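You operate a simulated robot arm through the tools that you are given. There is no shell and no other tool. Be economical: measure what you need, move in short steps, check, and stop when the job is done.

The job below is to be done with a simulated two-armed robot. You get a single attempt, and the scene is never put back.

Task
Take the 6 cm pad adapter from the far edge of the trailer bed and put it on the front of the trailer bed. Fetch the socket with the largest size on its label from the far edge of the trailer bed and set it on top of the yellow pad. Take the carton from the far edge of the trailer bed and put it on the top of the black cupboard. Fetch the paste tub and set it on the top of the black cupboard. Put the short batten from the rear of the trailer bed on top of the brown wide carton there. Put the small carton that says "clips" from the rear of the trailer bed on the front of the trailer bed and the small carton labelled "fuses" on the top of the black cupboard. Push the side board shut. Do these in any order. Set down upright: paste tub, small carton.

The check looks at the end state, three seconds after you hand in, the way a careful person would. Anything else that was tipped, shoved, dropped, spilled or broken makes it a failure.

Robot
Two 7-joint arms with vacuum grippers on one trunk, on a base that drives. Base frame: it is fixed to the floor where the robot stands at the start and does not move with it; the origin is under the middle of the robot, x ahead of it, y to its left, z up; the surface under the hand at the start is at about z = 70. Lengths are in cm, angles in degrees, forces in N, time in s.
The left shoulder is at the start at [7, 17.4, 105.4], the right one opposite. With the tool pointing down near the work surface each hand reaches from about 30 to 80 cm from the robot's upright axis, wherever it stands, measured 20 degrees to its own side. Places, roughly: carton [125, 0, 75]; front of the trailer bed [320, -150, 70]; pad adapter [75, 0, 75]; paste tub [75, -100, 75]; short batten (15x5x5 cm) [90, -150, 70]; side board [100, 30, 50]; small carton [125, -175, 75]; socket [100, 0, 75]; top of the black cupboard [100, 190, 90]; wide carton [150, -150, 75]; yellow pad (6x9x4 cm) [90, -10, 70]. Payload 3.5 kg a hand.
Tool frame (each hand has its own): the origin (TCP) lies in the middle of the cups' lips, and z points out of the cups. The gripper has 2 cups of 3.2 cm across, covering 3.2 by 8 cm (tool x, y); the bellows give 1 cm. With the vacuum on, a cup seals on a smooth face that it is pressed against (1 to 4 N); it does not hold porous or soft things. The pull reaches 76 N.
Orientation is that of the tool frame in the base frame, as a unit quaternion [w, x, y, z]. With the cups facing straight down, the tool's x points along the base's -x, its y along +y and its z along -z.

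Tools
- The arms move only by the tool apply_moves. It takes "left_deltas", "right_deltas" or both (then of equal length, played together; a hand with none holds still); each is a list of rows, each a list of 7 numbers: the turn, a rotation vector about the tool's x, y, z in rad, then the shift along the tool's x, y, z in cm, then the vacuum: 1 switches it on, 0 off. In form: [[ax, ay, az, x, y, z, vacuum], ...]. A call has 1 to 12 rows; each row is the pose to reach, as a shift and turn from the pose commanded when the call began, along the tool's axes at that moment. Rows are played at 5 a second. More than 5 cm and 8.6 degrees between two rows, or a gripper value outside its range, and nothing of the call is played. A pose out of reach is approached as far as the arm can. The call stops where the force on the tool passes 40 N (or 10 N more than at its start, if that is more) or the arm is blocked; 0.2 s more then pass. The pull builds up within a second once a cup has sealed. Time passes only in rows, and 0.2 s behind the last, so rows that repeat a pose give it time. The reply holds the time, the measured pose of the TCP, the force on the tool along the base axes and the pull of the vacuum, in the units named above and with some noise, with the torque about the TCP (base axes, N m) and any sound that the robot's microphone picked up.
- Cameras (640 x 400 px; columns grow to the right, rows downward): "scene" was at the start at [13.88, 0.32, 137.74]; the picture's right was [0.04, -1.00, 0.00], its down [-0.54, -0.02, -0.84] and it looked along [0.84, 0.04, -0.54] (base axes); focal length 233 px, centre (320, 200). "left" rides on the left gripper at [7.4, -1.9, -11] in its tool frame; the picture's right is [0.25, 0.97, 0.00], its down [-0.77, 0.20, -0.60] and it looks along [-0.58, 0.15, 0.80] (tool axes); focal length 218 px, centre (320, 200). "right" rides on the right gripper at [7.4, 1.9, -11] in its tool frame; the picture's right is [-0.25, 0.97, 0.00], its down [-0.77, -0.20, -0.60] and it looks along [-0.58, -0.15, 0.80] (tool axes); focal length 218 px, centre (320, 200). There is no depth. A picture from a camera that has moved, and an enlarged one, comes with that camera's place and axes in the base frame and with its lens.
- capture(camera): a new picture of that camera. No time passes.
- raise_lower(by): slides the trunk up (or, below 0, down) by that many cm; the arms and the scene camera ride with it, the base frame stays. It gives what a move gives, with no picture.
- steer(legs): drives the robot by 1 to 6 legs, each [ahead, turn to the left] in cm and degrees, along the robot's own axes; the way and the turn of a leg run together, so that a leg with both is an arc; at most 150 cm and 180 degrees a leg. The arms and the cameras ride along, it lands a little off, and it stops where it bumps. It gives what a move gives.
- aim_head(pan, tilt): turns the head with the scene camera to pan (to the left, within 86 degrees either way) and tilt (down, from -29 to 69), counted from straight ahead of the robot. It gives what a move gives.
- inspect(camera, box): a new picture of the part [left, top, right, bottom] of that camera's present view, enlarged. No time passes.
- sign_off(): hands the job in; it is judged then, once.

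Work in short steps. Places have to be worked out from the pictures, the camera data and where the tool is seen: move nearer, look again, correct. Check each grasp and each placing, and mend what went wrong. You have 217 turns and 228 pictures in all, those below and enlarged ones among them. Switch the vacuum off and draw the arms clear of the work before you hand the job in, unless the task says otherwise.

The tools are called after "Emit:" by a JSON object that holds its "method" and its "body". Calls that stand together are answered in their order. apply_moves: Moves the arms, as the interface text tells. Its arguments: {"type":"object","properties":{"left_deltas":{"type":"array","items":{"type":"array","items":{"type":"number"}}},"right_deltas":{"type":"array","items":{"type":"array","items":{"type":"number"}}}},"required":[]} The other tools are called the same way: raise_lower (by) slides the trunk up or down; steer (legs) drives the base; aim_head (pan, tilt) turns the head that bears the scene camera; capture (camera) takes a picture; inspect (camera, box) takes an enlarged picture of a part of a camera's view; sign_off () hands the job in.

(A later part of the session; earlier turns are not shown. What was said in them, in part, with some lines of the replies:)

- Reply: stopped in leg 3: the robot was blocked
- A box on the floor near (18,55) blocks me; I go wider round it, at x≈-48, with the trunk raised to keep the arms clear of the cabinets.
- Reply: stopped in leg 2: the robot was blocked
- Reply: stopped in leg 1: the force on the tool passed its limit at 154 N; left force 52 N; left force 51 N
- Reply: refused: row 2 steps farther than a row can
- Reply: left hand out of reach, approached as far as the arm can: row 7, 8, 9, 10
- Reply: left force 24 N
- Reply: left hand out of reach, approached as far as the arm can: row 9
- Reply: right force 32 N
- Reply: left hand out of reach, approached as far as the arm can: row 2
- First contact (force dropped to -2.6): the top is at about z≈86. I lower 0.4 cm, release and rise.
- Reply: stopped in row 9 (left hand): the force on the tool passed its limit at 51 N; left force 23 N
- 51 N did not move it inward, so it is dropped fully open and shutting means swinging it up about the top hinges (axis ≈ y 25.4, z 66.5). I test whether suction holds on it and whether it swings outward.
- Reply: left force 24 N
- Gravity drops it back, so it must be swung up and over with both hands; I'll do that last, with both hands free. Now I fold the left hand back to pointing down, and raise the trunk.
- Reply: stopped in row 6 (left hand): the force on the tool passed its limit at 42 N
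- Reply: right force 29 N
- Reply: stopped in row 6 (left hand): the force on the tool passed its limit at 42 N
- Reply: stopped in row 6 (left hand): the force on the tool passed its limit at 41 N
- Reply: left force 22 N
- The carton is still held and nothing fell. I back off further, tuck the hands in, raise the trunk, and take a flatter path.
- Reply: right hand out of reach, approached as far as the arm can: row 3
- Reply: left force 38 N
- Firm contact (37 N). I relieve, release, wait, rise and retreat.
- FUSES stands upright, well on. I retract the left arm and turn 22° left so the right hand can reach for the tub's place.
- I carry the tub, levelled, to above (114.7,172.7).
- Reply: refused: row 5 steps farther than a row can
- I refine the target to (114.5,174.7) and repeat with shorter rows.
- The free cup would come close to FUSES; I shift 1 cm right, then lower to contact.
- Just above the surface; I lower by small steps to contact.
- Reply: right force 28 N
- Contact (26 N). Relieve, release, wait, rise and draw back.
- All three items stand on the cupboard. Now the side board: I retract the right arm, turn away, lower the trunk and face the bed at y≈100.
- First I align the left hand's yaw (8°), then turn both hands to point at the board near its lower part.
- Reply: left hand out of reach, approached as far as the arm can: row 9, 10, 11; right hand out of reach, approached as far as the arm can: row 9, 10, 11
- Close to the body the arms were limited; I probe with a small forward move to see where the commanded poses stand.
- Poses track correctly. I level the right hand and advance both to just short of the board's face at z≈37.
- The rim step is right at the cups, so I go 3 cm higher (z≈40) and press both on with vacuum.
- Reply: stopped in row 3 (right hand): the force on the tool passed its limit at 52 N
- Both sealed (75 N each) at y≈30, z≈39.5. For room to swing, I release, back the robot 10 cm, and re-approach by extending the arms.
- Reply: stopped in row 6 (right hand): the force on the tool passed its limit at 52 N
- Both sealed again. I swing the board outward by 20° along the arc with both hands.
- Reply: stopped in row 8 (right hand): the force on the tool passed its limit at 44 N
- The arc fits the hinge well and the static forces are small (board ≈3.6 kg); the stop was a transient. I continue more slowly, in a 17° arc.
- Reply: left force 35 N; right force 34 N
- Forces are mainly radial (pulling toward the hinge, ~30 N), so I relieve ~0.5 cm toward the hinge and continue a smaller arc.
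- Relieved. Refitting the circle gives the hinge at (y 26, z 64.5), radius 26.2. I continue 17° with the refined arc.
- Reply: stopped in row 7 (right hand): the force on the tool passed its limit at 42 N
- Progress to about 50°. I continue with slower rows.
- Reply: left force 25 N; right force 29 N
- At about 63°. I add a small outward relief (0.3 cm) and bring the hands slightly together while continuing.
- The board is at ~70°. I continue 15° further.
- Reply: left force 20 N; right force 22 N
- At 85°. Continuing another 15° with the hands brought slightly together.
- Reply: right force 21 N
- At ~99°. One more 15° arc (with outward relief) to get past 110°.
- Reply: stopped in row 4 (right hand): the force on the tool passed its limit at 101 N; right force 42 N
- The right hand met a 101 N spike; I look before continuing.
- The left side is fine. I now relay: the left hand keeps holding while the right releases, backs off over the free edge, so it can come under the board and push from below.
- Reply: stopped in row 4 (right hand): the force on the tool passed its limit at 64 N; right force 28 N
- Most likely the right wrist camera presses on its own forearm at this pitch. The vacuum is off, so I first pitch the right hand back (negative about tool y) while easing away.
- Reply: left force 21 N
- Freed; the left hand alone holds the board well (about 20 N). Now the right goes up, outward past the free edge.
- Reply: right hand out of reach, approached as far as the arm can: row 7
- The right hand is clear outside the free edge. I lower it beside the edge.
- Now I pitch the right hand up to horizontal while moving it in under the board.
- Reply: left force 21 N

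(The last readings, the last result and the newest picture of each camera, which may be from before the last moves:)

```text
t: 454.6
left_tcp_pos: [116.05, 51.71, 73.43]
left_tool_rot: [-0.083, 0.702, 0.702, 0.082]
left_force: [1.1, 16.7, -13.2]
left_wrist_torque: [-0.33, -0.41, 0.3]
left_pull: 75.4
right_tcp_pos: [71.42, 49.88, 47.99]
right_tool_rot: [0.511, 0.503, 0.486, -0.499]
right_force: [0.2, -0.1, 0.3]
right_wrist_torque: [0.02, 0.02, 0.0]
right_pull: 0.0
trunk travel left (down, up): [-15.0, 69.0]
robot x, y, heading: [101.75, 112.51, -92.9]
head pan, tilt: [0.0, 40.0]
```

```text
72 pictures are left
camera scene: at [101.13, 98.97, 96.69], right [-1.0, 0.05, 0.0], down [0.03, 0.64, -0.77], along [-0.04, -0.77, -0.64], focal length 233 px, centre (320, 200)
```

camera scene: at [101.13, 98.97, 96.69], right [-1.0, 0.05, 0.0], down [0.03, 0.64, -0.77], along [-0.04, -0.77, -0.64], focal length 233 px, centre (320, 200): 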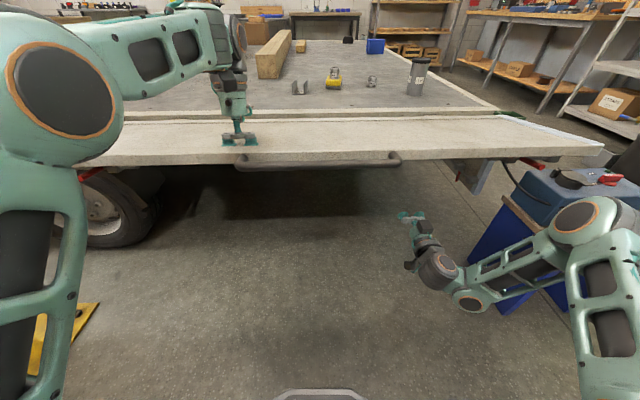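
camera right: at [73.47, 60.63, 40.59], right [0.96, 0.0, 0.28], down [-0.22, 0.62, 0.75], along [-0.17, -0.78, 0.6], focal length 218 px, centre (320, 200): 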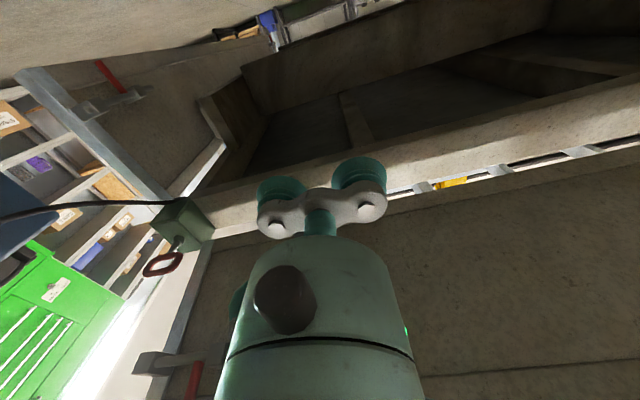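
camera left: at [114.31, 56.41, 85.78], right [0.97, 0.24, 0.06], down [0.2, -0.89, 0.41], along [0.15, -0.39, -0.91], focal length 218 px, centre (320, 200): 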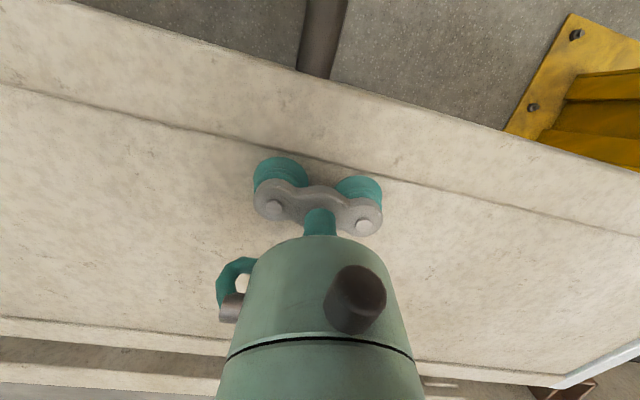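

The underside is in view. I pitch the right hand further up (to ~-75°) so that its cups face the underside squarely, at z≈60.

Emit:
{"method": "apply_moves", "body": {"right_deltas": [[0, -0.13, 0, -1.2, 0, 0, 0], [0, -0.26, 0, -2.4, 0, 0, 0], [0, -0.39, 0, -3.6, 0, 0, 0], [0, -0.52, 0, -4.8, 0, 0, 0], [0, -0.65, 0, -6, 0, 0, 0], [0, -0.78, 0, -7.2, 0, 0, 0], [0, -0.91, 0, -8.4, 0, 0, 0], [0, -1.04, 0, -9.6, 0, 0, 0], [0, -1.17, 0, -10.8, 0, 0, 0], [0, -1.3, 0, -12, 0, 0, 0]]}}

Emit:
{"method": "capture", "body": {"camera": "right"}}

```text
t: 456.8
left_tcp_pos: [116.2, 51.77, 73.45]
left_tool_rot: [-0.082, 0.703, 0.702, 0.082]
left_force: [4.5, 15.7, -11.6]
left_wrist_torque: [-0.31, 0.16, -0.06]
left_pull: 75.4
right_tcp_pos: [71.02, 50.02, 59.9]
right_tool_rot: [0.703, 0.097, 0.078, -0.7]
right_force: [-1.2, 0.0, -0.2]
right_wrist_torque: [0.01, -0.01, 0.01]
right_pull: 0.0
trunk travel left (down, up): [-15.0, 69.0]
robot x, y, heading: [101.78, 112.43, -92.7]
head pan, tilt: [0.0, 40.0]
```

```text
71 pictures are left
camera right: at [73.4, 45.64, 47.49], right [0.97, 0.24, 0.09], down [-0.19, 0.9, -0.4], along [-0.18, 0.37, 0.91], focal length 218 px, centre (320, 200)
```

right: 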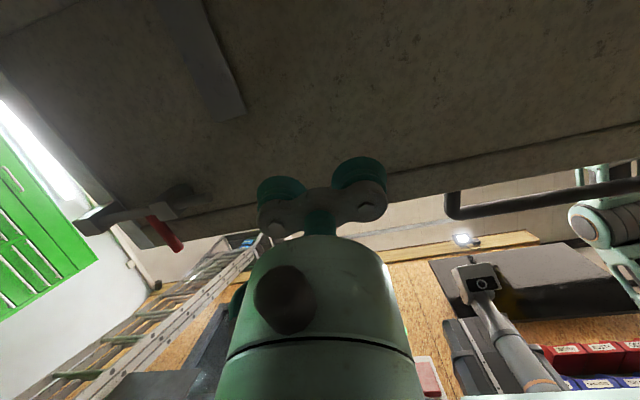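

Square to the underside and clear of hardware. I advance with vacuum on until it seals.

Emit:
{"method": "apply_moves", "body": {"right_deltas": [[0, 0, 0, 0, 0, 3, 1], [0, 0, 0, 0, 0, 5.5, 1], [0, 0, 0, 0, 0, 7, 1], [0, 0, 0, 0, 0, 7.8, 1], [0, 0, 0, 0, 0, 8.5, 1], [0, 0, 0, 0, 0, 9, 1], [0, 0, 0, 0, 0, 9.5, 1], [0, 0, 0, 0, 0, 10, 1], [0, 0, 0, 0, 0, 10.4, 1], [0, 0, 0, 0, 0, 10.8, 1], [0, 0, 0, 0, 0, 11.2, 1], [0, 0, 0, 0, 0, 11.2, 1]]}}

```text
t: 459.4
left_tcp_pos: [116.24, 51.63, 73.54]
left_tool_rot: [-0.083, 0.702, 0.702, 0.081]
left_force: [4.4, 26.9, -4.4]
left_wrist_torque: [-0.36, 0.31, -0.1]
left_pull: 75.8
right_tcp_pos: [70.7, 46.88, 70.83]
right_tool_rot: [0.703, 0.1, 0.078, -0.7]
right_force: [-5.2, -19.3, -4.9]
right_wrist_torque: [-0.87, 0.48, -0.51]
right_pull: 75.6
trunk travel left (down, up): [-15.0, 69.0]
robot x, y, heading: [101.58, 112.44, -92.7]
head pan, tilt: [0.0, 40.0]
```

The right hand sealed on the underside (75 N). Now the left releases, pitches back, rises and withdraws.

Emit:
{"method": "apply_moves", "body": {"left_deltas": [[0, 0, 0, 0, 0, 0, 0], [0, 0, 0, 0, 0, 0, 0], [0, 0, 0, 0, 0, 0, 0], [0, 0, 0, 0, 0, 0, 0], [0, -0.04, 0, 0, 0, -0.3, 0], [0, -0.1, 0, 0.4, 0, -1, 0], [0, -0.16, 0, 1, 0, -3, 0], [0, -0.22, 0, 2, 0, -6, 0], [0, -0.28, 0, 5, 0, -9, 0], [0, -0.34, 0, 9, 0, -11, 0], [0, -0.4, 0, 13, 0, -12, 0], [0, -0.45, 0, 17, 0, -12, 0]]}}

Emit:
{"method": "capture", "body": {"camera": "scene"}}

```text
t: 462.0
left_tcp_pos: [116.0, 64.72, 88.7]
left_tool_rot: [0.076, 0.708, 0.698, -0.078]
left_force: [0.6, 1.8, 0.2]
left_wrist_torque: [-0.08, 0.09, 0.01]
left_pull: 0.1
left hand out of reach, approached as far as the arm can: row 11
right_tcp_pos: [70.79, 46.8, 70.7]
right_tool_rot: [0.702, 0.101, 0.079, -0.7]
right_force: [5.8, -0.9, -18.4]
right_wrist_torque: [-0.79, -0.09, 0.17]
right_pull: 75.6
trunk travel left (down, up): [-15.0, 69.0]
robot x, y, heading: [101.68, 112.79, -93.1]
head pan, tilt: [0.0, 40.0]
```

```text
70 pictures are left
camera scene: at [101.07, 98.71, 96.63], right [-1.0, 0.05, 0.0], down [0.03, 0.64, -0.76], along [-0.04, -0.76, -0.64], focal length 233 px, centre (320, 200)
```

scene: 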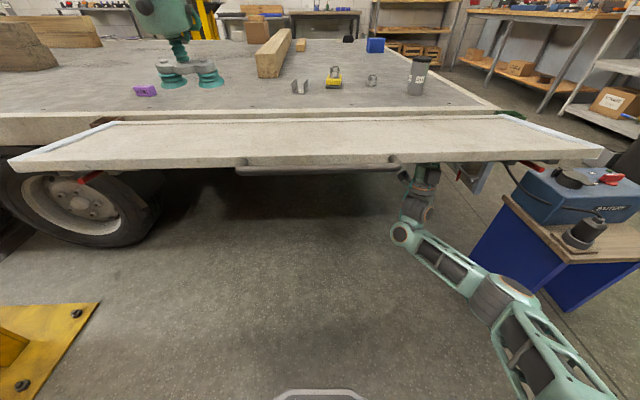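

The right hand alone carries the board (18 N). I push it upward along the arc, 17° in this call.

Emit:
{"method": "apply_moves", "body": {"right_deltas": [[0, 0.025, 0, 0.02, 0, 0.54, 1], [0, 0.05, 0, 0.05, 0, 1.09, 1], [0, 0.075, 0, 0.1, 0, 1.63, 1], [0, 0.1, 0, 0.16, 0, 2.17, 1], [0, 0.125, 0, 0.23, 0, 2.71, 1], [0, 0.15, 0, 0.31, 0, 3.24, 1], [0, 0.175, 0, 0.42, 0, 3.78, 1], [0, 0.2, 0, 0.53, 0, 4.31, 1], [0, 0.225, 0, 0.65, 0, 4.84, 1], [0, 0.25, 0, 0.8, 0, 5.36, 1], [0, 0.275, 0, 0.95, 0, 5.88, 1], [0, 0.3, 0, 1.11, 0, 6.4, 1]]}}

Emit:
{"method": "capture", "body": {"camera": "scene"}}

```text
t: 464.6
left_tcp_pos: [116.11, 65.15, 88.83]
left_tool_rot: [0.076, 0.703, 0.702, -0.078]
left_force: [-1.5, 0.7, -0.1]
left_wrist_torque: [-0.03, -0.01, -0.01]
left_pull: 0.1
right_tcp_pos: [70.68, 44.49, 76.74]
right_tool_rot: [0.683, 0.203, 0.181, -0.678]
right_force: [15.3, 20.5, -9.3]
right_wrist_torque: [-0.41, -0.16, -0.12]
right_pull: 75.4
trunk travel left (down, up): [-15.0, 69.0]
robot x, y, heading: [101.73, 112.41, -93.2]
head pan, tilt: [0.0, 40.0]
```

```text
69 pictures are left
camera scene: at [101.19, 99.02, 96.69], right [-1.0, 0.05, 0.0], down [0.03, 0.64, -0.77], along [-0.04, -0.77, -0.64], focal length 233 px, centre (320, 200)
```

scene: 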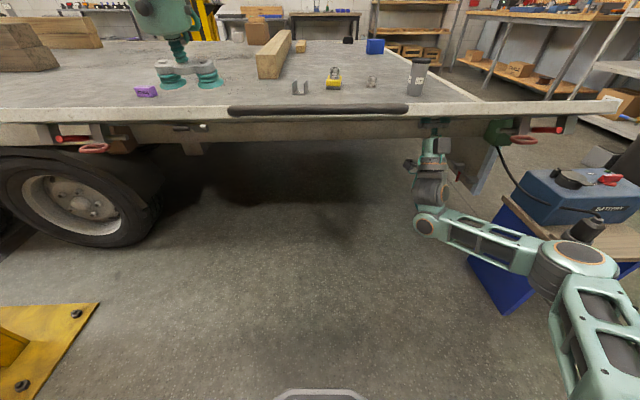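

Moving well (≈30° past horizontal). Continue, with slight relief.

Emit:
{"method": "apply_moves", "body": {"right_deltas": [[0, 0.025, 0, -0.13, 0.1, 0.54, 1], [0, 0.05, 0, -0.15, 0.2, 1.09, 1], [0, 0.075, 0, -0.1, 0.2, 1.63, 1], [0, 0.1, 0, -0.04, 0.2, 2.17, 1], [0, 0.125, 0, 0.03, 0.2, 2.71, 1], [0, 0.15, 0, 0.11, 0.2, 3.24, 1], [0, 0.175, 0, 0.22, 0.2, 3.78, 1], [0, 0.2, 0, 0.33, 0.2, 4.31, 1], [0, 0.225, 0, 0.45, 0.2, 4.84, 1], [0, 0.25, 0, 0.6, 0.2, 5.36, 1], [0, 0.275, 0, 0.75, 0.2, 5.88, 1], [0, 0.3, 0, 0.91, 0.2, 6.4, 1]]}}

Emit:
{"method": "apply_moves", "body": {"right_deltas": [[0, 0, 0, 0, 0, 0, 1]]}}

```text
t: 467.2
left_tcp_pos: [116.17, 65.31, 88.84]
left_tool_rot: [0.076, 0.703, 0.702, -0.078]
left_force: [-0.4, 1.2, 0.8]
left_wrist_torque: [0.02, -0.03, -0.02]
left_pull: 0.1
right_tcp_pos: [70.64, 40.58, 81.7]
right_tool_rot: [0.649, 0.3, 0.282, -0.64]
right_force: [12.5, 18.2, -0.9]
right_wrist_torque: [-0.66, -0.2, -0.46]
right_pull: 75.5
trunk travel left (down, up): [-15.0, 69.0]
robot x, y, heading: [101.81, 112.64, -92.8]
head pan, tilt: [0.0, 40.0]
```

```text
t: 467.6
left_tcp_pos: [116.19, 65.25, 88.83]
left_tool_rot: [0.075, 0.704, 0.702, -0.078]
left_force: [0.2, 0.2, -0.6]
left_wrist_torque: [0.03, 0.02, 0.02]
left_pull: 0.1
right_tcp_pos: [70.61, 40.59, 81.68]
right_tool_rot: [0.649, 0.3, 0.281, -0.64]
right_force: [14.9, 18.9, 0.0]
right_wrist_torque: [-0.65, -0.53, -0.05]
right_pull: 75.2
trunk travel left (down, up): [-15.0, 69.0]
robot x, y, heading: [101.3, 112.4, -92.9]
head pan, tilt: [0.0, 40.0]
```

At ~139°. Continuing.

Emit:
{"method": "apply_moves", "body": {"right_deltas": [[0, 0.025, 0, -0.03, 0.1, 0.54, 1], [0, 0.05, 0, -0.05, 0.2, 1.09, 1], [0, 0.075, 0, 0.0, 0.2, 1.63, 1], [0, 0.1, 0, 0.06, 0.2, 2.17, 1], [0, 0.125, 0, 0.13, 0.2, 2.71, 1], [0, 0.15, 0, 0.21, 0.2, 3.24, 1], [0, 0.175, 0, 0.32, 0.2, 3.78, 1], [0, 0.2, 0, 0.43, 0.2, 4.31, 1], [0, 0.225, 0, 0.55, 0.2, 4.84, 1], [0, 0.25, 0, 0.7, 0.2, 5.36, 1], [0, 0.275, 0, 0.85, 0.2, 5.88, 1], [0, 0.3, 0, 1.01, 0.2, 6.4, 1]]}}

Emit:
{"method": "capture", "body": {"camera": "scene"}}

```text
t: 470.2
left_tcp_pos: [116.1, 65.51, 88.97]
left_tool_rot: [0.078, 0.703, 0.702, -0.079]
left_force: [0.1, 0.3, -0.8]
left_wrist_torque: [0.03, 0.0, -0.03]
left_pull: 0.0
right_tcp_pos: [70.65, 35.1, 85.65]
right_tool_rot: [0.6, 0.392, 0.373, -0.589]
right_force: [-7.6, 21.2, 15.8]
right_wrist_torque: [0.12, -0.06, -0.14]
right_pull: 75.8
trunk travel left (down, up): [-15.0, 69.0]
robot x, y, heading: [101.76, 112.56, -92.8]
head pan, tilt: [0.0, 40.0]
```

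```text
68 pictures are left
camera scene: at [101.08, 99.35, 96.75], right [-1.0, 0.05, 0.0], down [0.03, 0.64, -0.77], along [-0.04, -0.77, -0.64], focal length 233 px, centre (320, 200)
```

scene: 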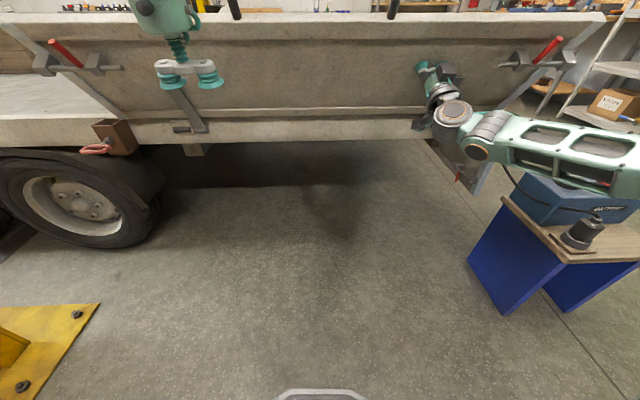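

At ~156°. Relieve outward and continue another 14°.

Emit:
{"method": "apply_moves", "body": {"right_deltas": [[0, 0.022, 0, -0.2, 0, 0.48, 1], [0, 0.044, 0, -0.31, 0, 0.96, 1], [0, 0.066, 0, -0.27, 0, 1.43, 1], [0, 0.088, 0, -0.22, 0, 1.91, 1], [0, 0.11, 0, -0.16, 0, 2.38, 1], [0, 0.132, 0, -0.1, 0, 2.86, 1], [0, 0.154, 0, -0.02, 0, 3.33, 1], [0, 0.176, 0, 0.07, 0, 3.8, 1], [0, 0.198, 0, 0.17, 0, 4.27, 1], [0, 0.22, 0, 0.28, 0, 4.74, 1], [0, 0.242, 0, 0.4, 0, 5.2, 1]]}}

Emit:
{"method": "capture", "body": {"camera": "scene"}}

```text
t: 472.6
left_tcp_pos: [116.18, 65.29, 88.94]
left_tool_rot: [0.077, 0.704, 0.702, -0.079]
left_force: [0.8, -0.5, -0.1]
left_wrist_torque: [0.01, -0.01, -0.01]
left_pull: 0.0
right_tcp_pos: [70.53, 30.37, 87.23]
right_tool_rot: [0.55, 0.461, 0.444, -0.537]
right_force: [-3.1, 11.3, 19.0]
right_wrist_torque: [-0.18, -0.01, -0.28]
right_pull: 75.2
trunk travel left (down, up): [-15.0, 69.0]
robot x, y, heading: [101.76, 112.26, -92.5]
head pan, tilt: [0.0, 40.0]
```

```text
67 pictures are left
camera scene: at [101.15, 99.27, 96.74], right [-1.0, 0.05, 0.0], down [0.03, 0.64, -0.77], along [-0.04, -0.77, -0.64], focal length 233 px, centre (320, 200)
```

scene: 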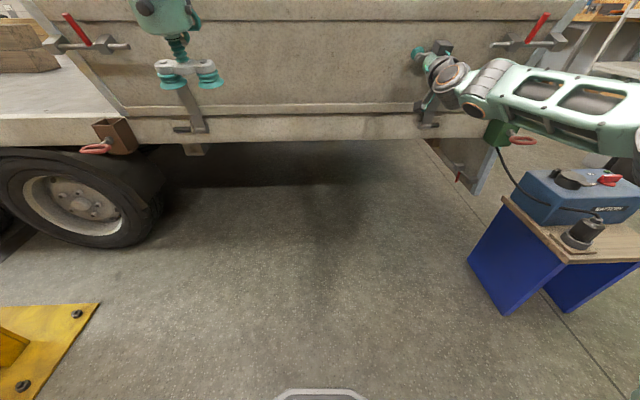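

At ~170°. I push on gently until it meets its stop.

Emit:
{"method": "apply_moves", "body": {"right_deltas": [[0, 0.02, 0, -0.2, 0, 0.44, 1], [0, 0.04, 0, -0.28, 0, 0.87, 1], [0, 0.06, 0, -0.25, 0, 1.3, 1], [0, 0.08, 0, -0.2, 0, 1.74, 1], [0, 0.1, 0, -0.15, 0, 2.17, 1], [0, 0.12, 0, -0.1, 0, 2.6, 1], [0, 0.14, 0, -0.03, 0, 3.03, 1], [0, 0.16, 0, 0.05, 0, 3.46, 1], [0, 0.18, 0, 0.13, 0, 3.88, 1], [0, 0.2, 0, 0.22, 0, 4.31, 1], [0, 0.22, 0, 0.32, 0, 4.74, 1]]}}

Emit:
{"method": "capture", "body": {"camera": "scene"}}

```text
t: 475.0
left_tcp_pos: [116.0, 65.41, 88.91]
left_tool_rot: [0.077, 0.703, 0.702, -0.078]
left_force: [0.7, 0.6, 0.2]
left_wrist_torque: [0.03, 0.0, 0.0]
left_pull: 0.0
right_tcp_pos: [70.59, 25.47, 88.07]
right_tool_rot: [0.498, 0.516, 0.501, -0.484]
right_force: [-7.3, 3.1, 23.6]
right_wrist_torque: [0.01, 0.05, -0.19]
right_pull: 75.4
trunk travel left (down, up): [-15.0, 69.0]
robot x, y, heading: [101.88, 112.66, -93.1]
head pan, tilt: [0.0, 40.0]
```

```text
66 pictures are left
camera scene: at [101.1, 99.26, 96.74], right [-1.0, 0.05, 0.0], down [0.03, 0.64, -0.77], along [-0.04, -0.77, -0.64], focal length 233 px, centre (320, 200)
```

scene: 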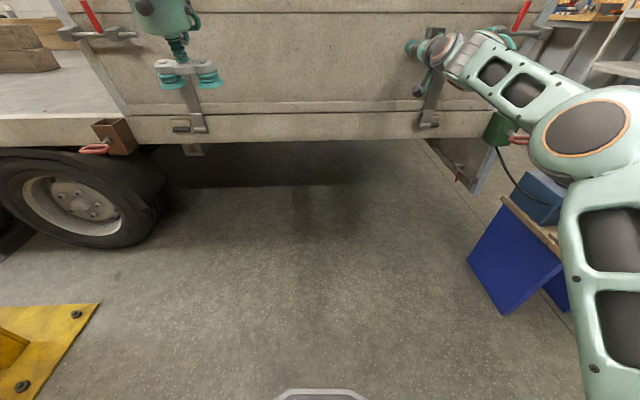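

Now ~182° with no stop felt yet; I relieve and push slightly more to find the stop.

Emit:
{"method": "apply_moves", "body": {"right_deltas": [[0, 0, 0, -0.2, 0, 0, 1], [0, 0.015, 0, -0.3, 0, 0.33, 1], [0, 0.03, 0, -0.3, 0, 0.66, 1], [0, 0.045, 0, -0.28, 0, 1.0, 1], [0, 0.06, 0, -0.26, 0, 1.33, 1]]}}

Emit:
{"method": "aim_head", "body": {"pan": 0, "tilt": 15}}

Emit:
{"method": "capture", "body": {"camera": "scene"}}

```text
t: 476.2
left_tcp_pos: [116.04, 65.38, 88.92]
left_tool_rot: [0.076, 0.703, 0.703, -0.078]
left_force: [0.1, 0.2, -0.4]
left_wrist_torque: [0.01, 0.02, 0.02]
left_pull: 0.0
right_tcp_pos: [70.63, 24.06, 88.01]
right_tool_rot: [0.483, 0.531, 0.517, -0.467]
right_force: [-8.1, 0.2, 20.2]
right_wrist_torque: [0.15, -0.04, 0.05]
right_pull: 75.4
trunk travel left (down, up): [-15.0, 69.0]
robot x, y, heading: [101.76, 112.59, -93.1]
head pan, tilt: [0.0, 40.0]
```

```text
t: 477.1
left_tcp_pos: [116.2, 65.48, 88.97]
left_tool_rot: [0.076, 0.705, 0.701, -0.079]
left_force: [0.6, -0.5, 0.1]
left_wrist_torque: [0.0, 0.01, 0.0]
left_pull: 0.1
right_tcp_pos: [70.62, 24.19, 87.92]
right_tool_rot: [0.482, 0.532, 0.516, -0.467]
right_force: [-9.2, 1.2, 20.5]
right_wrist_torque: [0.18, -0.16, 0.08]
right_pull: 75.1
trunk travel left (down, up): [-15.0, 69.0]
robot x, y, heading: [101.85, 112.56, -93.0]
head pan, tilt: [0.0, 15.0]
```

```text
65 pictures are left
camera scene: at [101.04, 98.39, 100.67], right [-1.0, 0.05, 0.0], down [0.01, 0.26, -0.97], along [-0.05, -0.97, -0.26], focal length 233 px, centre (320, 200)
```

scene: 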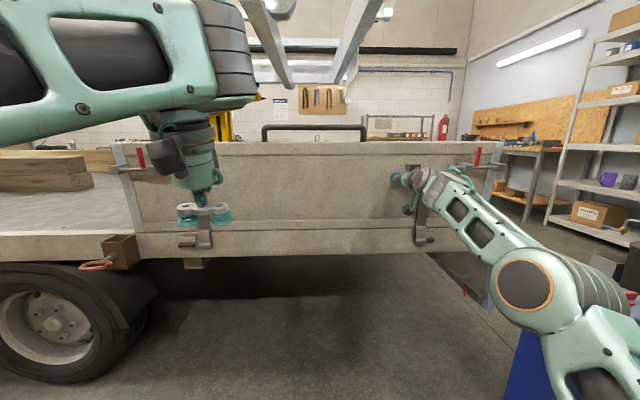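

It stands upright now; still no stop. I push another few degrees in tiny steps.

Emit:
{"method": "apply_moves", "body": {"right_deltas": [[0, 0.01, 0, -0.2, 0, 0.22, 1], [0, 0.02, 0, -0.3, 0, 0.44, 1], [0, 0.03, 0, -0.3, 0, 0.66, 1], [0, 0.04, 0, -0.3, 0, 0.88, 1], [0, 0.04, 0, -0.3, 0, 0.88, 1]]}}

Emit:
{"method": "inspect", "body": {"camera": "scene", "box": [380, 120, 540, 270]}}

Emit:
{"method": "inspect", "body": {"camera": "scene", "box": [80, 120, 260, 280]}}

```text
t: 478.3
left_tcp_pos: [116.07, 65.23, 88.87]
left_tool_rot: [0.077, 0.703, 0.703, -0.078]
left_force: [0.3, 0.2, -0.8]
left_wrist_torque: [0.0, 0.01, 0.03]
left_pull: 0.1
right_tcp_pos: [70.63, 23.56, 87.96]
right_tool_rot: [0.473, 0.54, 0.524, -0.459]
right_force: [-8.0, -0.9, 14.0]
right_wrist_torque: [-0.14, -0.12, 0.12]
right_pull: 75.3
right hand out of reach, approached as far as the arm can: row 4, 5
trunk travel left (down, up): [-15.0, 69.0]
robot x, y, heading: [101.87, 112.47, -93.0]
head pan, tilt: [0.0, 15.0]
```

```text
2.67 times, centred on (460, 195) of scene
camera zoom: at [101.01, 98.29, 100.66], right [-1.0, 0.05, 0.0], down [0.01, 0.26, -0.97], along [-0.05, -0.97, -0.26], focal length 620 px, centre (-53, 213)
```

zoom: 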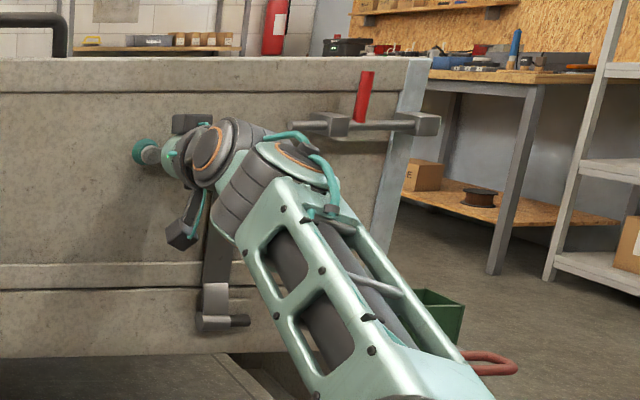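

```text
2.50 times, centred on (170, 200) of scene
camera zoom: at [101.01, 98.29, 100.66], right [-1.0, 0.05, 0.0], down [0.01, 0.26, -0.97], along [-0.05, -0.97, -0.26], focal length 582 px, centre (695, 200)
```

zoom: 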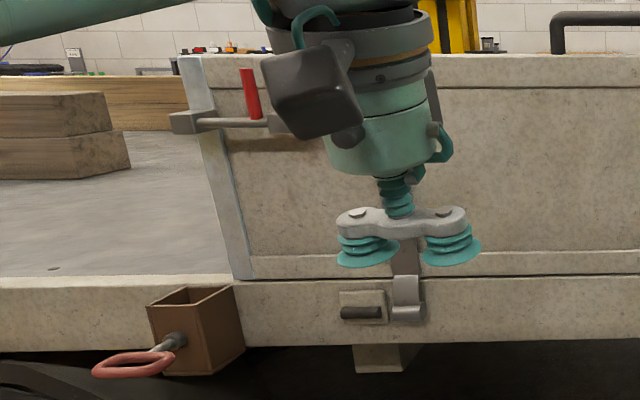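

The right arm is at its reach limit with the board about balanced. I creep the base ahead 1.5 cm to press it further and read the force.

Emit:
{"method": "steer", "body": {"legs": [[1.5, 0]]}}

Emit:
{"method": "apply_moves", "body": {"right_deltas": [[0, 0.02, 0, 0, 0, 0, 1], [0, 0.03, 0, 0, 0, 0, 1], [0, 0.03, 0, 0, 0, 0, 1]]}}

```text
t: 479.2
left_tcp_pos: [115.96, 63.76, 88.86]
left_tool_rot: [0.076, 0.705, 0.701, -0.077]
left_force: [0.1, 1.2, 0.2]
left_wrist_torque: [0.02, -0.02, -0.03]
left_pull: 0.0
right_tcp_pos: [70.65, 22.51, 87.85]
right_tool_rot: [0.476, 0.537, 0.525, -0.458]
right_force: [0.5, 9.1, 0.0]
right_wrist_torque: [-0.25, -0.28, 0.03]
right_pull: 75.8
trunk travel left (down, up): [-15.0, 69.0]
robot x, y, heading: [101.77, 111.19, -93.5]
head pan, tilt: [0.0, 15.0]
stopped in leg 1: the force on the tool passed its limit at 73 N (the readings are from after the stop); the commanded pose is now the measured one
```

```text
t: 480.0
left_tcp_pos: [115.96, 63.76, 88.75]
left_tool_rot: [0.075, 0.704, 0.702, -0.077]
left_force: [0.6, 0.1, 0.3]
left_wrist_torque: [0.04, -0.01, 0.0]
left_pull: 0.1
right_tcp_pos: [70.57, 22.8, 87.75]
right_tool_rot: [0.467, 0.545, 0.531, -0.45]
right_force: [-2.5, -4.7, 9.3]
right_wrist_torque: [-0.67, -0.49, 0.0]
right_pull: 75.0
right hand out of reach, approached as far as the arm can: row 1, 2, 3
trunk travel left (down, up): [-15.0, 69.0]
robot x, y, heading: [101.86, 111.31, -93.2]
head pan, tilt: [0.0, 15.0]
```

73 N at y≈22.5: it has met its stop, leaning slightly inward. I release the vacuum, keeping light contact, then ease back 1 cm to see whether it stays.

Emit:
{"method": "apply_moves", "body": {"right_deltas": [[0, 0, 0, 0, 0, 0.2, 0], [0, 0, 0, 0, 0, 0.2, 0], [0, 0, 0, 0, 0, 0.2, 0], [0, 0, 0, 0, 0, 0.2, 0], [0, 0, 0, 0, 0, 0.2, 0], [0, 0, 0, 0, 0, -0.3, 0], [0, 0, 0, 0, 0, -0.8, 0], [0, 0, 0, 0, 0, -1.2, 0], [0, 0, 0, 0, 0, -1.2, 0]]}}

Emit:
{"method": "capture", "body": {"camera": "scene"}}

Emit:
{"method": "capture", "body": {"camera": "right"}}

```text
t: 482.0
left_tcp_pos: [115.96, 63.63, 88.74]
left_tool_rot: [0.075, 0.704, 0.702, -0.077]
left_force: [1.1, 0.7, -0.6]
left_wrist_torque: [0.02, -0.02, -0.04]
left_pull: 0.0
right_tcp_pos: [70.81, 24.0, 87.84]
right_tool_rot: [0.466, 0.546, 0.532, -0.45]
right_force: [1.5, -0.4, 0.1]
right_wrist_torque: [-0.03, -0.02, 0.01]
right_pull: 0.0
trunk travel left (down, up): [-15.0, 69.0]
robot x, y, heading: [101.68, 111.02, -93.2]
head pan, tilt: [0.0, 15.0]
```

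```text
62 pictures are left
camera scene: at [100.83, 96.79, 100.63], right [-1.0, 0.06, 0.0], down [0.02, 0.26, -0.97], along [-0.06, -0.96, -0.26], focal length 233 px, centre (320, 200)
```

scene: 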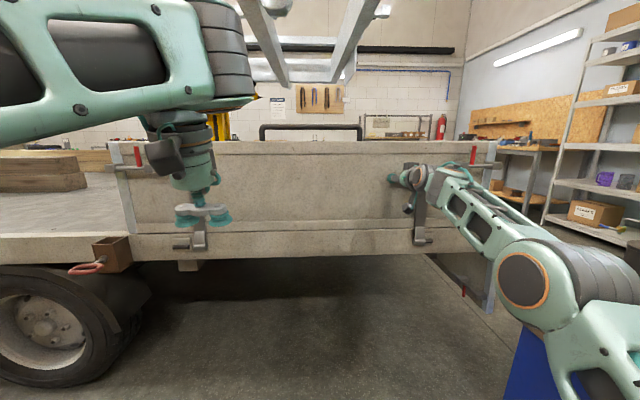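

```text
61 pictures are left
camera right: at [72.84, 36.02, 82.39], right [0.96, -0.04, 0.28], down [-0.23, 0.47, 0.85], along [-0.17, -0.88, 0.44], focal length 218 px, centre (320, 200)
```

right: 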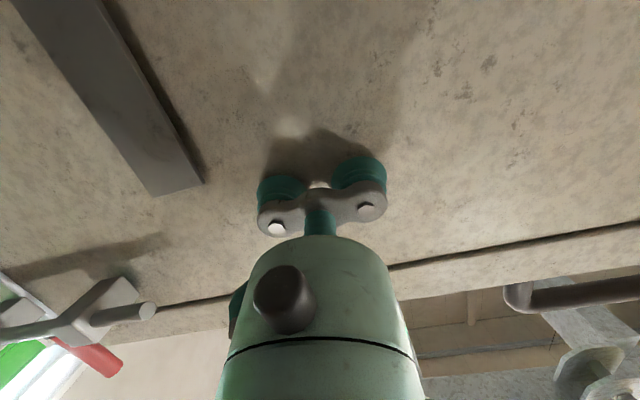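

No force on the retreating cups: the board seems to stay. I withdraw further in small steps and check.

Emit:
{"method": "apply_moves", "body": {"right_deltas": [[0, 0, 0, 0, 0, -1, 0], [0, 0, 0, 0, 0, -2, 0], [0, 0, 0, 0, 0, -3, 0], [0, 0, 0, 0, 0, -4, 0], [0, 0, 0, 0, 0, -4, 0], [0, 0, 0, 0, 0, -4, 0]]}}

Emit:
{"method": "capture", "body": {"camera": "right"}}

```text
t: 483.4
left_tcp_pos: [115.87, 63.65, 88.68]
left_tool_rot: [0.074, 0.704, 0.702, -0.077]
left_force: [0.2, 0.1, -0.9]
left_wrist_torque: [-0.06, -0.01, 0.03]
left_pull: 0.0
right_tcp_pos: [70.85, 28.08, 88.42]
right_tool_rot: [0.467, 0.545, 0.532, -0.45]
right_force: [0.1, 0.4, -0.7]
right_wrist_torque: [-0.02, -0.02, 0.01]
right_pull: 0.0
trunk travel left (down, up): [-15.0, 69.0]
robot x, y, heading: [101.79, 111.18, -93.3]
head pan, tilt: [0.0, 15.0]
```

```text
60 pictures are left
camera right: at [72.89, 40.06, 83.09], right [0.96, -0.04, 0.28], down [-0.23, 0.47, 0.85], along [-0.17, -0.88, 0.44], focal length 218 px, centre (320, 200)
```

right: 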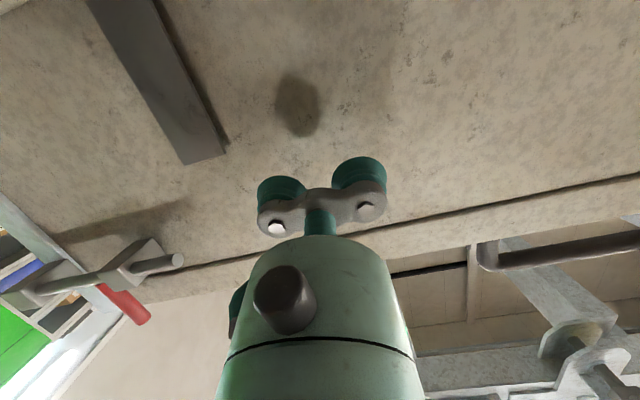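

It stays up by itself. For certainty I push it once more, without vacuum, against its stop.

Emit:
{"method": "apply_moves", "body": {"right_deltas": [[0, 0, 0, 0, 0, 2, 0], [0, 0, 0, 0, 0, 4, 0], [0, 0, 0, 0, 0, 4.8, 0], [0, 0, 0, 0, 0, 5.3, 0], [0, 0, 0, 0, 0, 5.8, 0], [0, 0, 0, 0, 0, 6.3, 0], [0, 0, 0, 0, 0, 6.8, 0], [0, 0, 0, 0, 0, 7.3, 0]]}}

```text
t: 485.2
left_tcp_pos: [115.92, 63.69, 88.76]
left_tool_rot: [0.075, 0.705, 0.701, -0.078]
left_force: [0.5, 0.8, 0.5]
left_wrist_torque: [-0.01, 0.01, -0.01]
left_pull: 0.0
right_tcp_pos: [70.78, 22.53, 87.28]
right_tool_rot: [0.467, 0.545, 0.531, -0.45]
right_force: [-0.3, 9.6, 0.9]
right_wrist_torque: [-0.06, -0.03, -0.02]
right_pull: 0.0
right hand out of reach, approached as far as the arm can: row 6, 7, 8
trunk travel left (down, up): [-15.0, 69.0]
robot x, y, heading: [101.55, 111.26, -93.5]
head pan, tilt: [0.0, 15.0]
```

Contact at 22.5 with 10 N, limited by reach; I nudge the base ahead 1.5 cm to press firmly.

Emit:
{"method": "steer", "body": {"legs": [[1.5, 0]]}}

```text
t: 485.9
left_tcp_pos: [115.9, 63.65, 88.77]
left_tool_rot: [0.076, 0.705, 0.701, -0.078]
left_force: [0.1, 0.2, -0.1]
left_wrist_torque: [0.03, 0.03, 0.02]
left_pull: 0.1
right_tcp_pos: [70.9, 22.53, 87.41]
right_tool_rot: [0.466, 0.547, 0.531, -0.449]
right_force: [-0.6, 15.7, 3.9]
right_wrist_torque: [0.0, -0.11, 0.05]
right_pull: 0.1
trunk travel left (down, up): [-15.0, 69.0]
robot x, y, heading: [101.71, 110.58, -94.0]
head pan, tilt: [0.0, 15.0]
stopped in leg 1: the force on the tool passed its limit at 80 N (the readings are from after the stop); the commanded pose is now the measured one
```

Hard stop confirmed (80 N, no motion): the board is shut. I withdraw the right hand, back the robot off and check everything.

Emit:
{"method": "apply_moves", "body": {"right_deltas": [[0, 0, 0, 0, 0, -2, 0], [0, 0, 0, 0, 0, -6, 0], [0, 0, 0, 0, 0, -10, 0], [0, 0, 0, 0, 0, -14, 0]]}}

Emit:
{"method": "steer", "body": {"legs": [[-15, 0]]}}

Emit:
{"method": "raise_lower", "body": {"by": 35}}

Emit:
{"method": "aim_head", "body": {"pan": 0, "tilt": 30}}

Emit:
{"method": "capture", "body": {"camera": "scene"}}

Emit:
{"method": "inspect", "body": {"camera": "scene", "box": [220, 120, 460, 270]}}

```text
t: 486.9
left_tcp_pos: [115.89, 63.32, 88.77]
left_tool_rot: [0.075, 0.705, 0.701, -0.077]
left_force: [0.0, -0.5, 0.5]
left_wrist_torque: [0.03, -0.06, 0.0]
left_pull: 0.0
right_tcp_pos: [70.66, 36.33, 89.56]
right_tool_rot: [0.466, 0.546, 0.533, -0.448]
right_force: [-0.8, 1.2, 0.3]
right_wrist_torque: [-0.05, 0.0, -0.04]
right_pull: 0.1
trunk travel left (down, up): [-15.0, 69.0]
robot x, y, heading: [101.74, 110.88, -93.5]
head pan, tilt: [0.0, 15.0]
```

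```text
t: 488.1
left_tcp_pos: [116.8, 69.86, 88.52]
left_tool_rot: [0.069, 0.71, 0.697, -0.073]
left_force: [-0.8, -1.2, -0.8]
left_wrist_torque: [0.03, 0.0, -0.02]
left_pull: 0.0
right_tcp_pos: [71.68, 44.5, 89.11]
right_tool_rot: [0.461, 0.552, 0.53, -0.45]
right_force: [-0.1, 0.1, -0.1]
right_wrist_torque: [-0.03, 0.01, 0.07]
right_pull: 0.0
trunk travel left (down, up): [-15.0, 69.0]
robot x, y, heading: [106.24, 118.57, -98.1]
head pan, tilt: [0.0, 15.0]
stopped in leg 1: the robot was blocked; the commanded pose is now the measured one
```

```text
t: 491.5
left_tcp_pos: [116.92, 69.89, 123.51]
left_tool_rot: [0.069, 0.71, 0.697, -0.074]
left_force: [-0.9, -0.3, -0.1]
left_wrist_torque: [0.0, -0.01, 0.03]
left_pull: 0.0
right_tcp_pos: [71.64, 44.45, 124.28]
right_tool_rot: [0.46, 0.552, 0.529, -0.451]
right_force: [-0.5, 0.3, 0.8]
right_wrist_torque: [0.03, 0.02, 0.0]
right_pull: 0.1
trunk travel left (down, up): [-50.0, 34.0]
robot x, y, heading: [106.19, 118.5, -98.2]
head pan, tilt: [0.0, 15.0]
```

```text
t: 492.3
left_tcp_pos: [116.99, 69.85, 123.54]
left_tool_rot: [0.07, 0.711, 0.695, -0.074]
left_force: [-0.2, 0.7, 0.7]
left_wrist_torque: [-0.01, 0.0, 0.03]
left_pull: 0.1
right_tcp_pos: [71.64, 44.61, 124.24]
right_tool_rot: [0.461, 0.552, 0.53, -0.45]
right_force: [0.0, -0.7, -0.4]
right_wrist_torque: [0.0, 0.0, -0.02]
right_pull: 0.0
trunk travel left (down, up): [-50.0, 34.0]
robot x, y, heading: [106.58, 118.44, -98.2]
head pan, tilt: [0.0, 30.0]
```

```text
59 pictures are left
camera scene: at [104.36, 104.49, 133.21], right [-0.99, 0.14, 0.0], down [0.07, 0.49, -0.87], along [-0.12, -0.86, -0.5], focal length 233 px, centre (320, 200)
```

scene: 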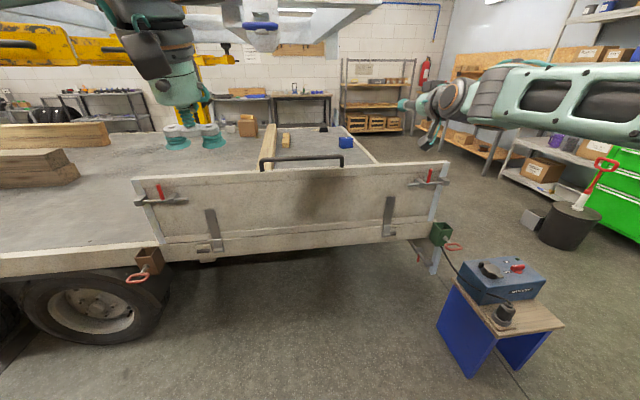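

```text
2.67 times, centred on (340, 195) of scene
camera zoom: at [104.36, 104.49, 133.21], right [-0.99, 0.14, 0.0], down [0.07, 0.49, -0.87], along [-0.12, -0.86, -0.5], focal length 620 px, centre (267, 213)
```

zoom: 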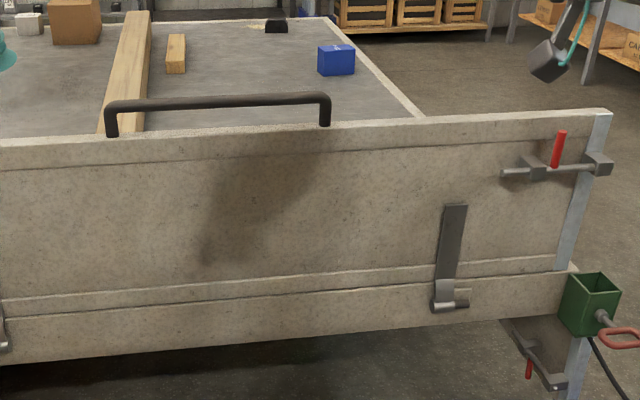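

The board stands shut against its stop. But the base was blocked while backing (something behind, likely the leaning white board's foot). I tuck the right arm in, move forward a bit and turn to check.

Emit:
{"method": "apply_moves", "body": {"right_deltas": [[0, 0.14, 0, 0, 0, -2, 0], [0, 0.28, 0, 0, 0, -4, 0], [0, 0.42, 0, 0, 0, -6, 0], [0, 0.56, 0, 0, 0, -8, 0], [0, 0.7, 0, 0, 0, -10, 0], [0, 0.84, 0, 0, 0, -12, 0], [0, 0.98, 0, 0, 0, -14, 0], [0, 1.12, 0, 0, 0, -16, 0], [0, 1.26, 0, 0, 0, -18, 0], [0, 1.4, 0, 0, 0, -20, 0]]}}

Emit:
{"method": "steer", "body": {"legs": [[9, 0]]}}

Emit:
{"method": "steer", "body": {"legs": [[0, 90]]}}

Emit:
{"method": "aim_head", "body": {"pan": 80, "tilt": 35}}

Emit:
{"method": "capture", "body": {"camera": "scene"}}

```text
t: 494.2
left_tcp_pos: [116.98, 69.94, 123.55]
left_tool_rot: [0.069, 0.712, 0.695, -0.073]
left_force: [0.2, 0.2, 0.0]
left_wrist_torque: [-0.01, -0.01, -0.02]
left_pull: 0.1
right_tcp_pos: [71.72, 60.22, 127.44]
right_tool_rot: [0.102, 0.708, 0.694, -0.086]
right_force: [-2.3, -67.6, -80.4]
right_wrist_torque: [-1.71, 0.77, -0.61]
right_pull: 0.1
trunk travel left (down, up): [-50.0, 34.0]
robot x, y, heading: [106.59, 118.64, -98.2]
head pan, tilt: [0.0, 30.0]
stopped in row 9 (right hand): the force on the tool passed its limit at 326 N (the readings are from after the stop); the commanded pose is now the measured one
```

```text
t: 495.3
left_tcp_pos: [115.83, 61.18, 123.6]
left_tool_rot: [0.069, 0.712, 0.695, -0.074]
left_force: [-0.2, 0.3, 0.1]
left_wrist_torque: [-0.01, 0.01, -0.04]
left_pull: 0.1
right_tcp_pos: [70.55, 51.37, 127.45]
right_tool_rot: [0.101, 0.708, 0.694, -0.085]
right_force: [2.8, -63.7, -93.2]
right_wrist_torque: [-3.62, 1.33, -0.96]
right_pull: 0.0
trunk travel left (down, up): [-50.0, 34.0]
robot x, y, heading: [105.16, 109.85, -98.4]
head pan, tilt: [0.0, 30.0]
```

```text
t: 499.5
left_tcp_pos: [153.77, 120.05, 123.62]
left_tool_rot: [0.101, 0.014, 0.995, -0.004]
left_force: [-0.2, 0.6, 0.5]
left_wrist_torque: [0.02, 0.01, 0.04]
left_pull: 0.0
right_tcp_pos: [163.09, 74.63, 127.61]
right_tool_rot: [0.133, 0.014, 0.991, 0.011]
right_force: [43.3, -0.4, -63.2]
right_wrist_torque: [-0.81, -2.43, -0.49]
right_pull: 0.0
trunk travel left (down, up): [-50.0, 34.0]
robot x, y, heading: [104.7, 109.7, -8.7]
head pan, tilt: [0.0, 30.0]
```

```text
t: 501.1
left_tcp_pos: [153.65, 119.89, 123.73]
left_tool_rot: [0.101, 0.015, 0.995, -0.003]
left_force: [0.1, 0.1, 1.4]
left_wrist_torque: [0.04, 0.0, -0.03]
left_pull: 0.0
right_tcp_pos: [163.24, 74.7, 127.51]
right_tool_rot: [0.135, 0.014, 0.991, 0.01]
right_force: [33.5, 0.0, -47.8]
right_wrist_torque: [-0.65, -1.86, -0.49]
right_pull: 0.1
trunk travel left (down, up): [-50.0, 34.0]
robot x, y, heading: [105.03, 109.28, -8.6]
head pan, tilt: [80.0, 35.0]
```

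```text
57 pictures are left
camera scene: at [112.9, 117.25, 132.43], right [0.95, -0.32, 0.0], down [-0.18, -0.54, -0.82], along [0.26, 0.78, -0.57], focal length 233 px, centre (320, 200)
```

scene: 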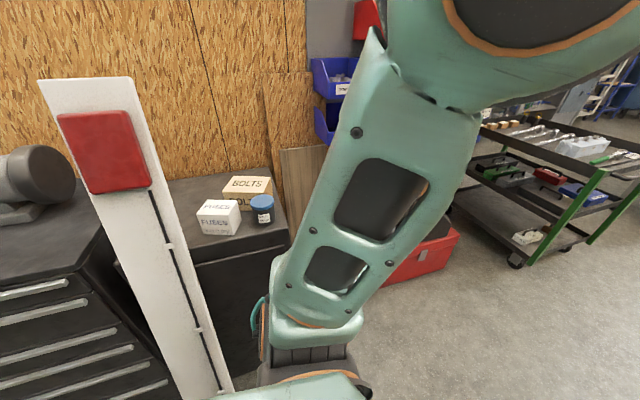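

The right wrist is pressing on its own forearm; I relieve it by pitching back, and look down at the leaning board's foot.

Emit:
{"method": "apply_moves", "body": {"right_deltas": [[0, -0.05, 0, 0, 0, 0, 0], [0, -0.12, 0, -1, 0, 0, 0], [0, -0.2, 0, -3, 0, 0, 0]]}}

Emit:
{"method": "steer", "body": {"legs": [[0, 45]]}}

Emit:
{"method": "aim_head", "body": {"pan": 60, "tilt": 50}}

Emit:
{"method": "capture", "body": {"camera": "scene"}}

```text
t: 501.9
left_tcp_pos: [153.81, 120.0, 123.59]
left_tool_rot: [0.1, 0.015, 0.995, -0.003]
left_force: [0.5, -0.4, -0.5]
left_wrist_torque: [0.0, -0.01, -0.03]
left_pull: 0.1
right_tcp_pos: [166.16, 74.32, 128.39]
right_tool_rot: [0.232, 0.014, 0.973, 0.011]
right_force: [0.3, 0.4, -0.1]
right_wrist_torque: [-0.01, 0.0, 0.03]
right_pull: 0.2
trunk travel left (down, up): [-50.0, 34.0]
robot x, y, heading: [105.05, 109.65, -8.5]
head pan, tilt: [80.0, 35.0]
```

```text
t: 504.3
left_tcp_pos: [131.83, 151.71, 123.64]
left_tool_rot: [0.094, -0.373, 0.923, 0.037]
left_force: [0.6, -0.5, 0.0]
left_wrist_torque: [0.02, -0.02, 0.02]
left_pull: 0.1
right_tcp_pos: [173.03, 128.47, 128.43]
right_tool_rot: [0.21, -0.364, 0.902, 0.098]
right_force: [-0.3, 0.2, -0.6]
right_wrist_torque: [0.0, 0.01, 0.02]
right_pull: 0.1
trunk travel left (down, up): [-50.0, 34.0]
robot x, y, heading: [105.03, 109.9, 37.0]
head pan, tilt: [80.0, 35.0]
```

```text
t: 505.2
left_tcp_pos: [131.8, 151.64, 123.74]
left_tool_rot: [0.093, -0.372, 0.923, 0.036]
left_force: [-0.3, -0.3, -0.3]
left_wrist_torque: [-0.01, -0.03, 0.01]
left_pull: 0.1
right_tcp_pos: [172.95, 128.54, 128.39]
right_tool_rot: [0.21, -0.364, 0.902, 0.098]
right_force: [0.3, -0.2, 0.2]
right_wrist_torque: [-0.03, -0.02, 0.02]
right_pull: 0.0
trunk travel left (down, up): [-50.0, 34.0]
robot x, y, heading: [105.39, 109.92, 37.0]
head pan, tilt: [60.0, 50.0]
```

```text
56 pictures are left
camera scene: at [108.19, 120.31, 130.26], right [0.99, 0.12, 0.0], down [0.09, -0.76, -0.64], along [-0.08, 0.64, -0.77], focal length 233 px, centre (320, 200)
```

scene: 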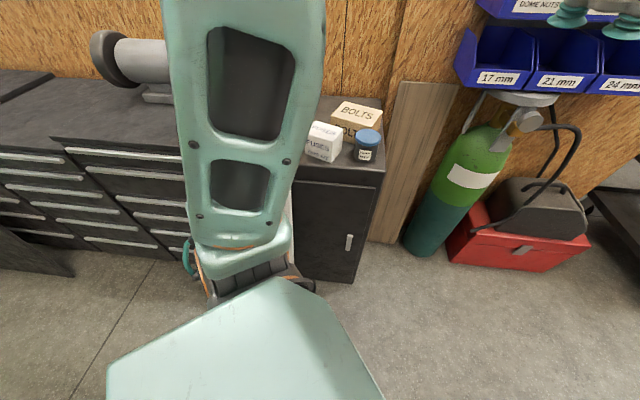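

The arm hides it; I turn a little further and look with less pan.

Emit:
{"method": "steer", "body": {"legs": [[0, 25]]}}

Emit:
{"method": "aim_head", "body": {"pan": 22, "tilt": 48}}

Emit:
{"method": "capture", "body": {"camera": "scene"}}

```text
t: 506.8
left_tcp_pos: [111.73, 159.07, 123.69]
left_tool_rot: [0.084, -0.561, 0.822, 0.056]
left_force: [-0.4, 0.5, -0.2]
left_wrist_torque: [-0.01, 0.01, 0.0]
left_pull: 0.0
right_tcp_pos: [158.93, 155.15, 128.36]
right_tool_rot: [0.183, -0.548, 0.804, 0.14]
right_force: [0.2, 0.5, -0.1]
right_wrist_torque: [-0.02, -0.04, -0.01]
right_pull: 0.1
trunk travel left (down, up): [-50.0, 34.0]
robot x, y, heading: [104.93, 109.92, 61.8]
head pan, tilt: [60.0, 50.0]
```

```text
t: 507.9
left_tcp_pos: [111.75, 158.9, 123.57]
left_tool_rot: [0.084, -0.56, 0.822, 0.056]
left_force: [-0.3, 0.6, 1.0]
left_wrist_torque: [0.03, 0.04, 0.02]
left_pull: 0.1
right_tcp_pos: [158.92, 155.29, 128.41]
right_tool_rot: [0.184, -0.548, 0.804, 0.141]
right_force: [0.2, 0.5, -0.4]
right_wrist_torque: [0.0, 0.01, 0.0]
right_pull: 0.0
trunk travel left (down, up): [-50.0, 34.0]
robot x, y, heading: [105.09, 109.76, 61.7]
head pan, tilt: [22.0, 48.0]
```

```text
55 pictures are left
camera scene: at [108.34, 121.92, 130.53], right [0.99, -0.11, 0.0], down [-0.08, -0.74, -0.67], along [0.07, 0.67, -0.74], focal length 233 px, centre (320, 200)
```

scene: 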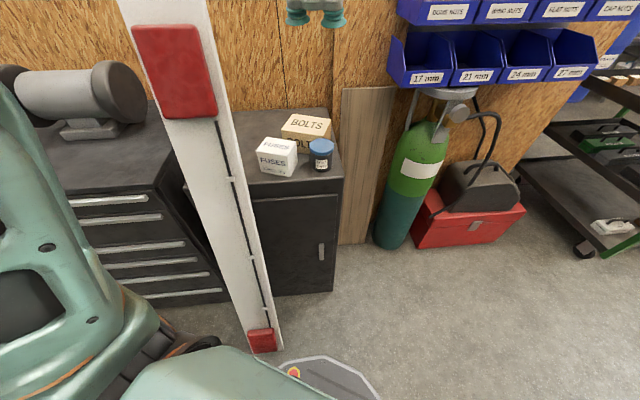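

The leaning board's foot is where it was (≈(84.5,146.5)) and the cupboard items stand well. A last look at the bed's far edge.

Emit:
{"method": "steer", "body": {"legs": [[0, -105]]}}

Emit:
{"method": "aim_head", "body": {"pan": -45, "tilt": 30}}

Emit:
{"method": "capture", "body": {"camera": "scene"}}

Emit:
{"method": "raise_lower", "body": {"by": 30}}

Emit:
{"method": "capture", "body": {"camera": "scene"}}

```text
t: 512.8
left_tcp_pos: [150.19, 88.81, 123.62]
left_tool_rot: [0.095, 0.329, 0.939, -0.035]
left_force: [-0.7, 0.2, -0.1]
left_wrist_torque: [0.0, 0.02, 0.0]
left_pull: 0.0
right_tcp_pos: [132.77, 45.0, 128.43]
right_tool_rot: [0.223, 0.322, 0.918, -0.064]
right_force: [0.2, 0.7, 0.6]
right_wrist_torque: [-0.03, -0.02, -0.01]
right_pull: 0.0
trunk travel left (down, up): [-50.0, 34.0]
robot x, y, heading: [105.28, 109.44, -45.4]
head pan, tilt: [22.0, 48.0]
```

```text
t: 514.1
left_tcp_pos: [150.24, 88.74, 123.69]
left_tool_rot: [0.095, 0.327, 0.939, -0.035]
left_force: [-0.8, -0.4, 0.8]
left_wrist_torque: [-0.04, 0.02, 0.04]
left_pull: 0.0
right_tcp_pos: [132.69, 45.09, 128.42]
right_tool_rot: [0.223, 0.32, 0.918, -0.064]
right_force: [-0.7, -0.5, 0.1]
right_wrist_torque: [0.03, 0.0, 0.0]
right_pull: 0.0
trunk travel left (down, up): [-50.0, 34.0]
robot x, y, heading: [105.03, 109.88, -45.5]
head pan, tilt: [-45.0, 30.0]
```

```text
54 pictures are left
camera scene: at [108.58, 97.04, 133.2], right [-1.0, 0.01, 0.0], down [0.0, 0.5, -0.87], along [-0.01, -0.87, -0.5], focal length 233 px, centre (320, 200)
```

scene: 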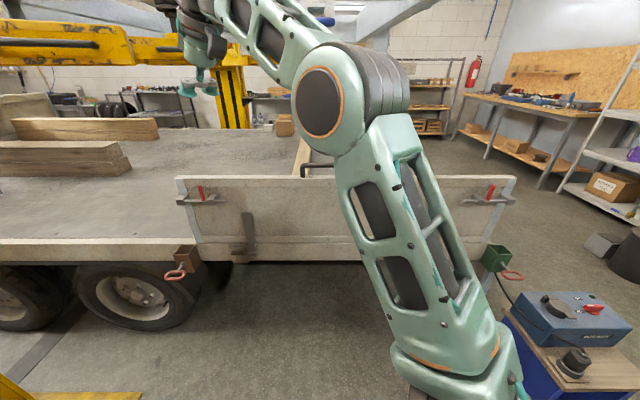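

```text
t: 517.1
left_tcp_pos: [150.18, 88.72, 153.51]
left_tool_rot: [0.096, 0.328, 0.939, -0.035]
left_force: [-0.1, -1.0, -0.5]
left_wrist_torque: [-0.01, -0.02, -0.01]
left_pull: 0.1
right_tcp_pos: [132.87, 44.95, 158.56]
right_tool_rot: [0.224, 0.32, 0.918, -0.064]
right_force: [-0.2, 0.0, 1.6]
right_wrist_torque: [0.01, 0.01, 0.01]
right_pull: 0.0
trunk travel left (down, up): [-80.0, 4.0]
robot x, y, heading: [105.3, 110.0, -45.6]
head pan, tilt: [-45.0, 30.0]
```

```text
53 pictures are left
camera scene: at [108.57, 97.03, 163.2], right [-1.0, 0.01, 0.0], down [0.0, 0.5, -0.87], along [-0.01, -0.87, -0.5], focal length 233 px, centre (320, 200)
```

scene: 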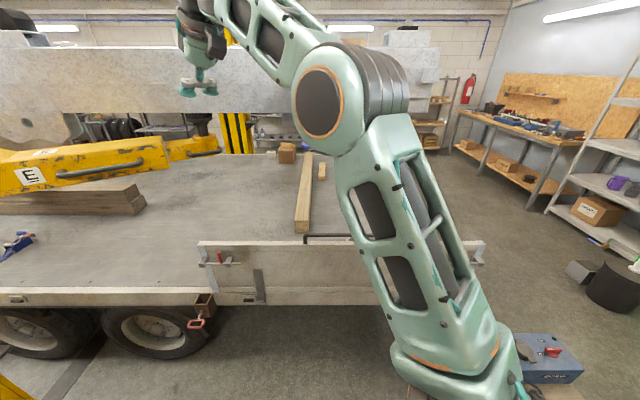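

Everything is placed, the side board stands shut, both vacuums are off and the arms are clear of the work. I hand the job in.

Emit:
{"method": "sign_off", "body": {}}

```text
The job is handed in.
```

I finished all the placements and handed the job in. The check's verdict has not come back. I did not see the socket on the yellow pad after the board went up, because the board and an arm hid it.

- **Front of the trailer bed:** the 6 cm pad adapter and the "clips" carton stand there upright.
- **Yellow pad:** the 27 mm socket, the larger of the two, sits on top of it.
- **Black cupboard:** the carton, the paste tub and the "fuses" carton stand on its top, tub and "fuses" carton upright.
- **Wide carton:** the short batten lies on top of it.
- **Side board:** it was hanging open from its top hinges. I swung it up to its stop, and it stays shut by itself.

I bumped some things along the way:
- The left arm struck the truck chassis hanging above the bed.
- The base bumped a floor box early on.
- The "fuses" carton touched the ladder or panel by the wall while I carried it.
- Later the base hit something behind it, probably the foot of the white board leaning by the cupboard.

I saw nothing tipped or shifted in the pictures after these.
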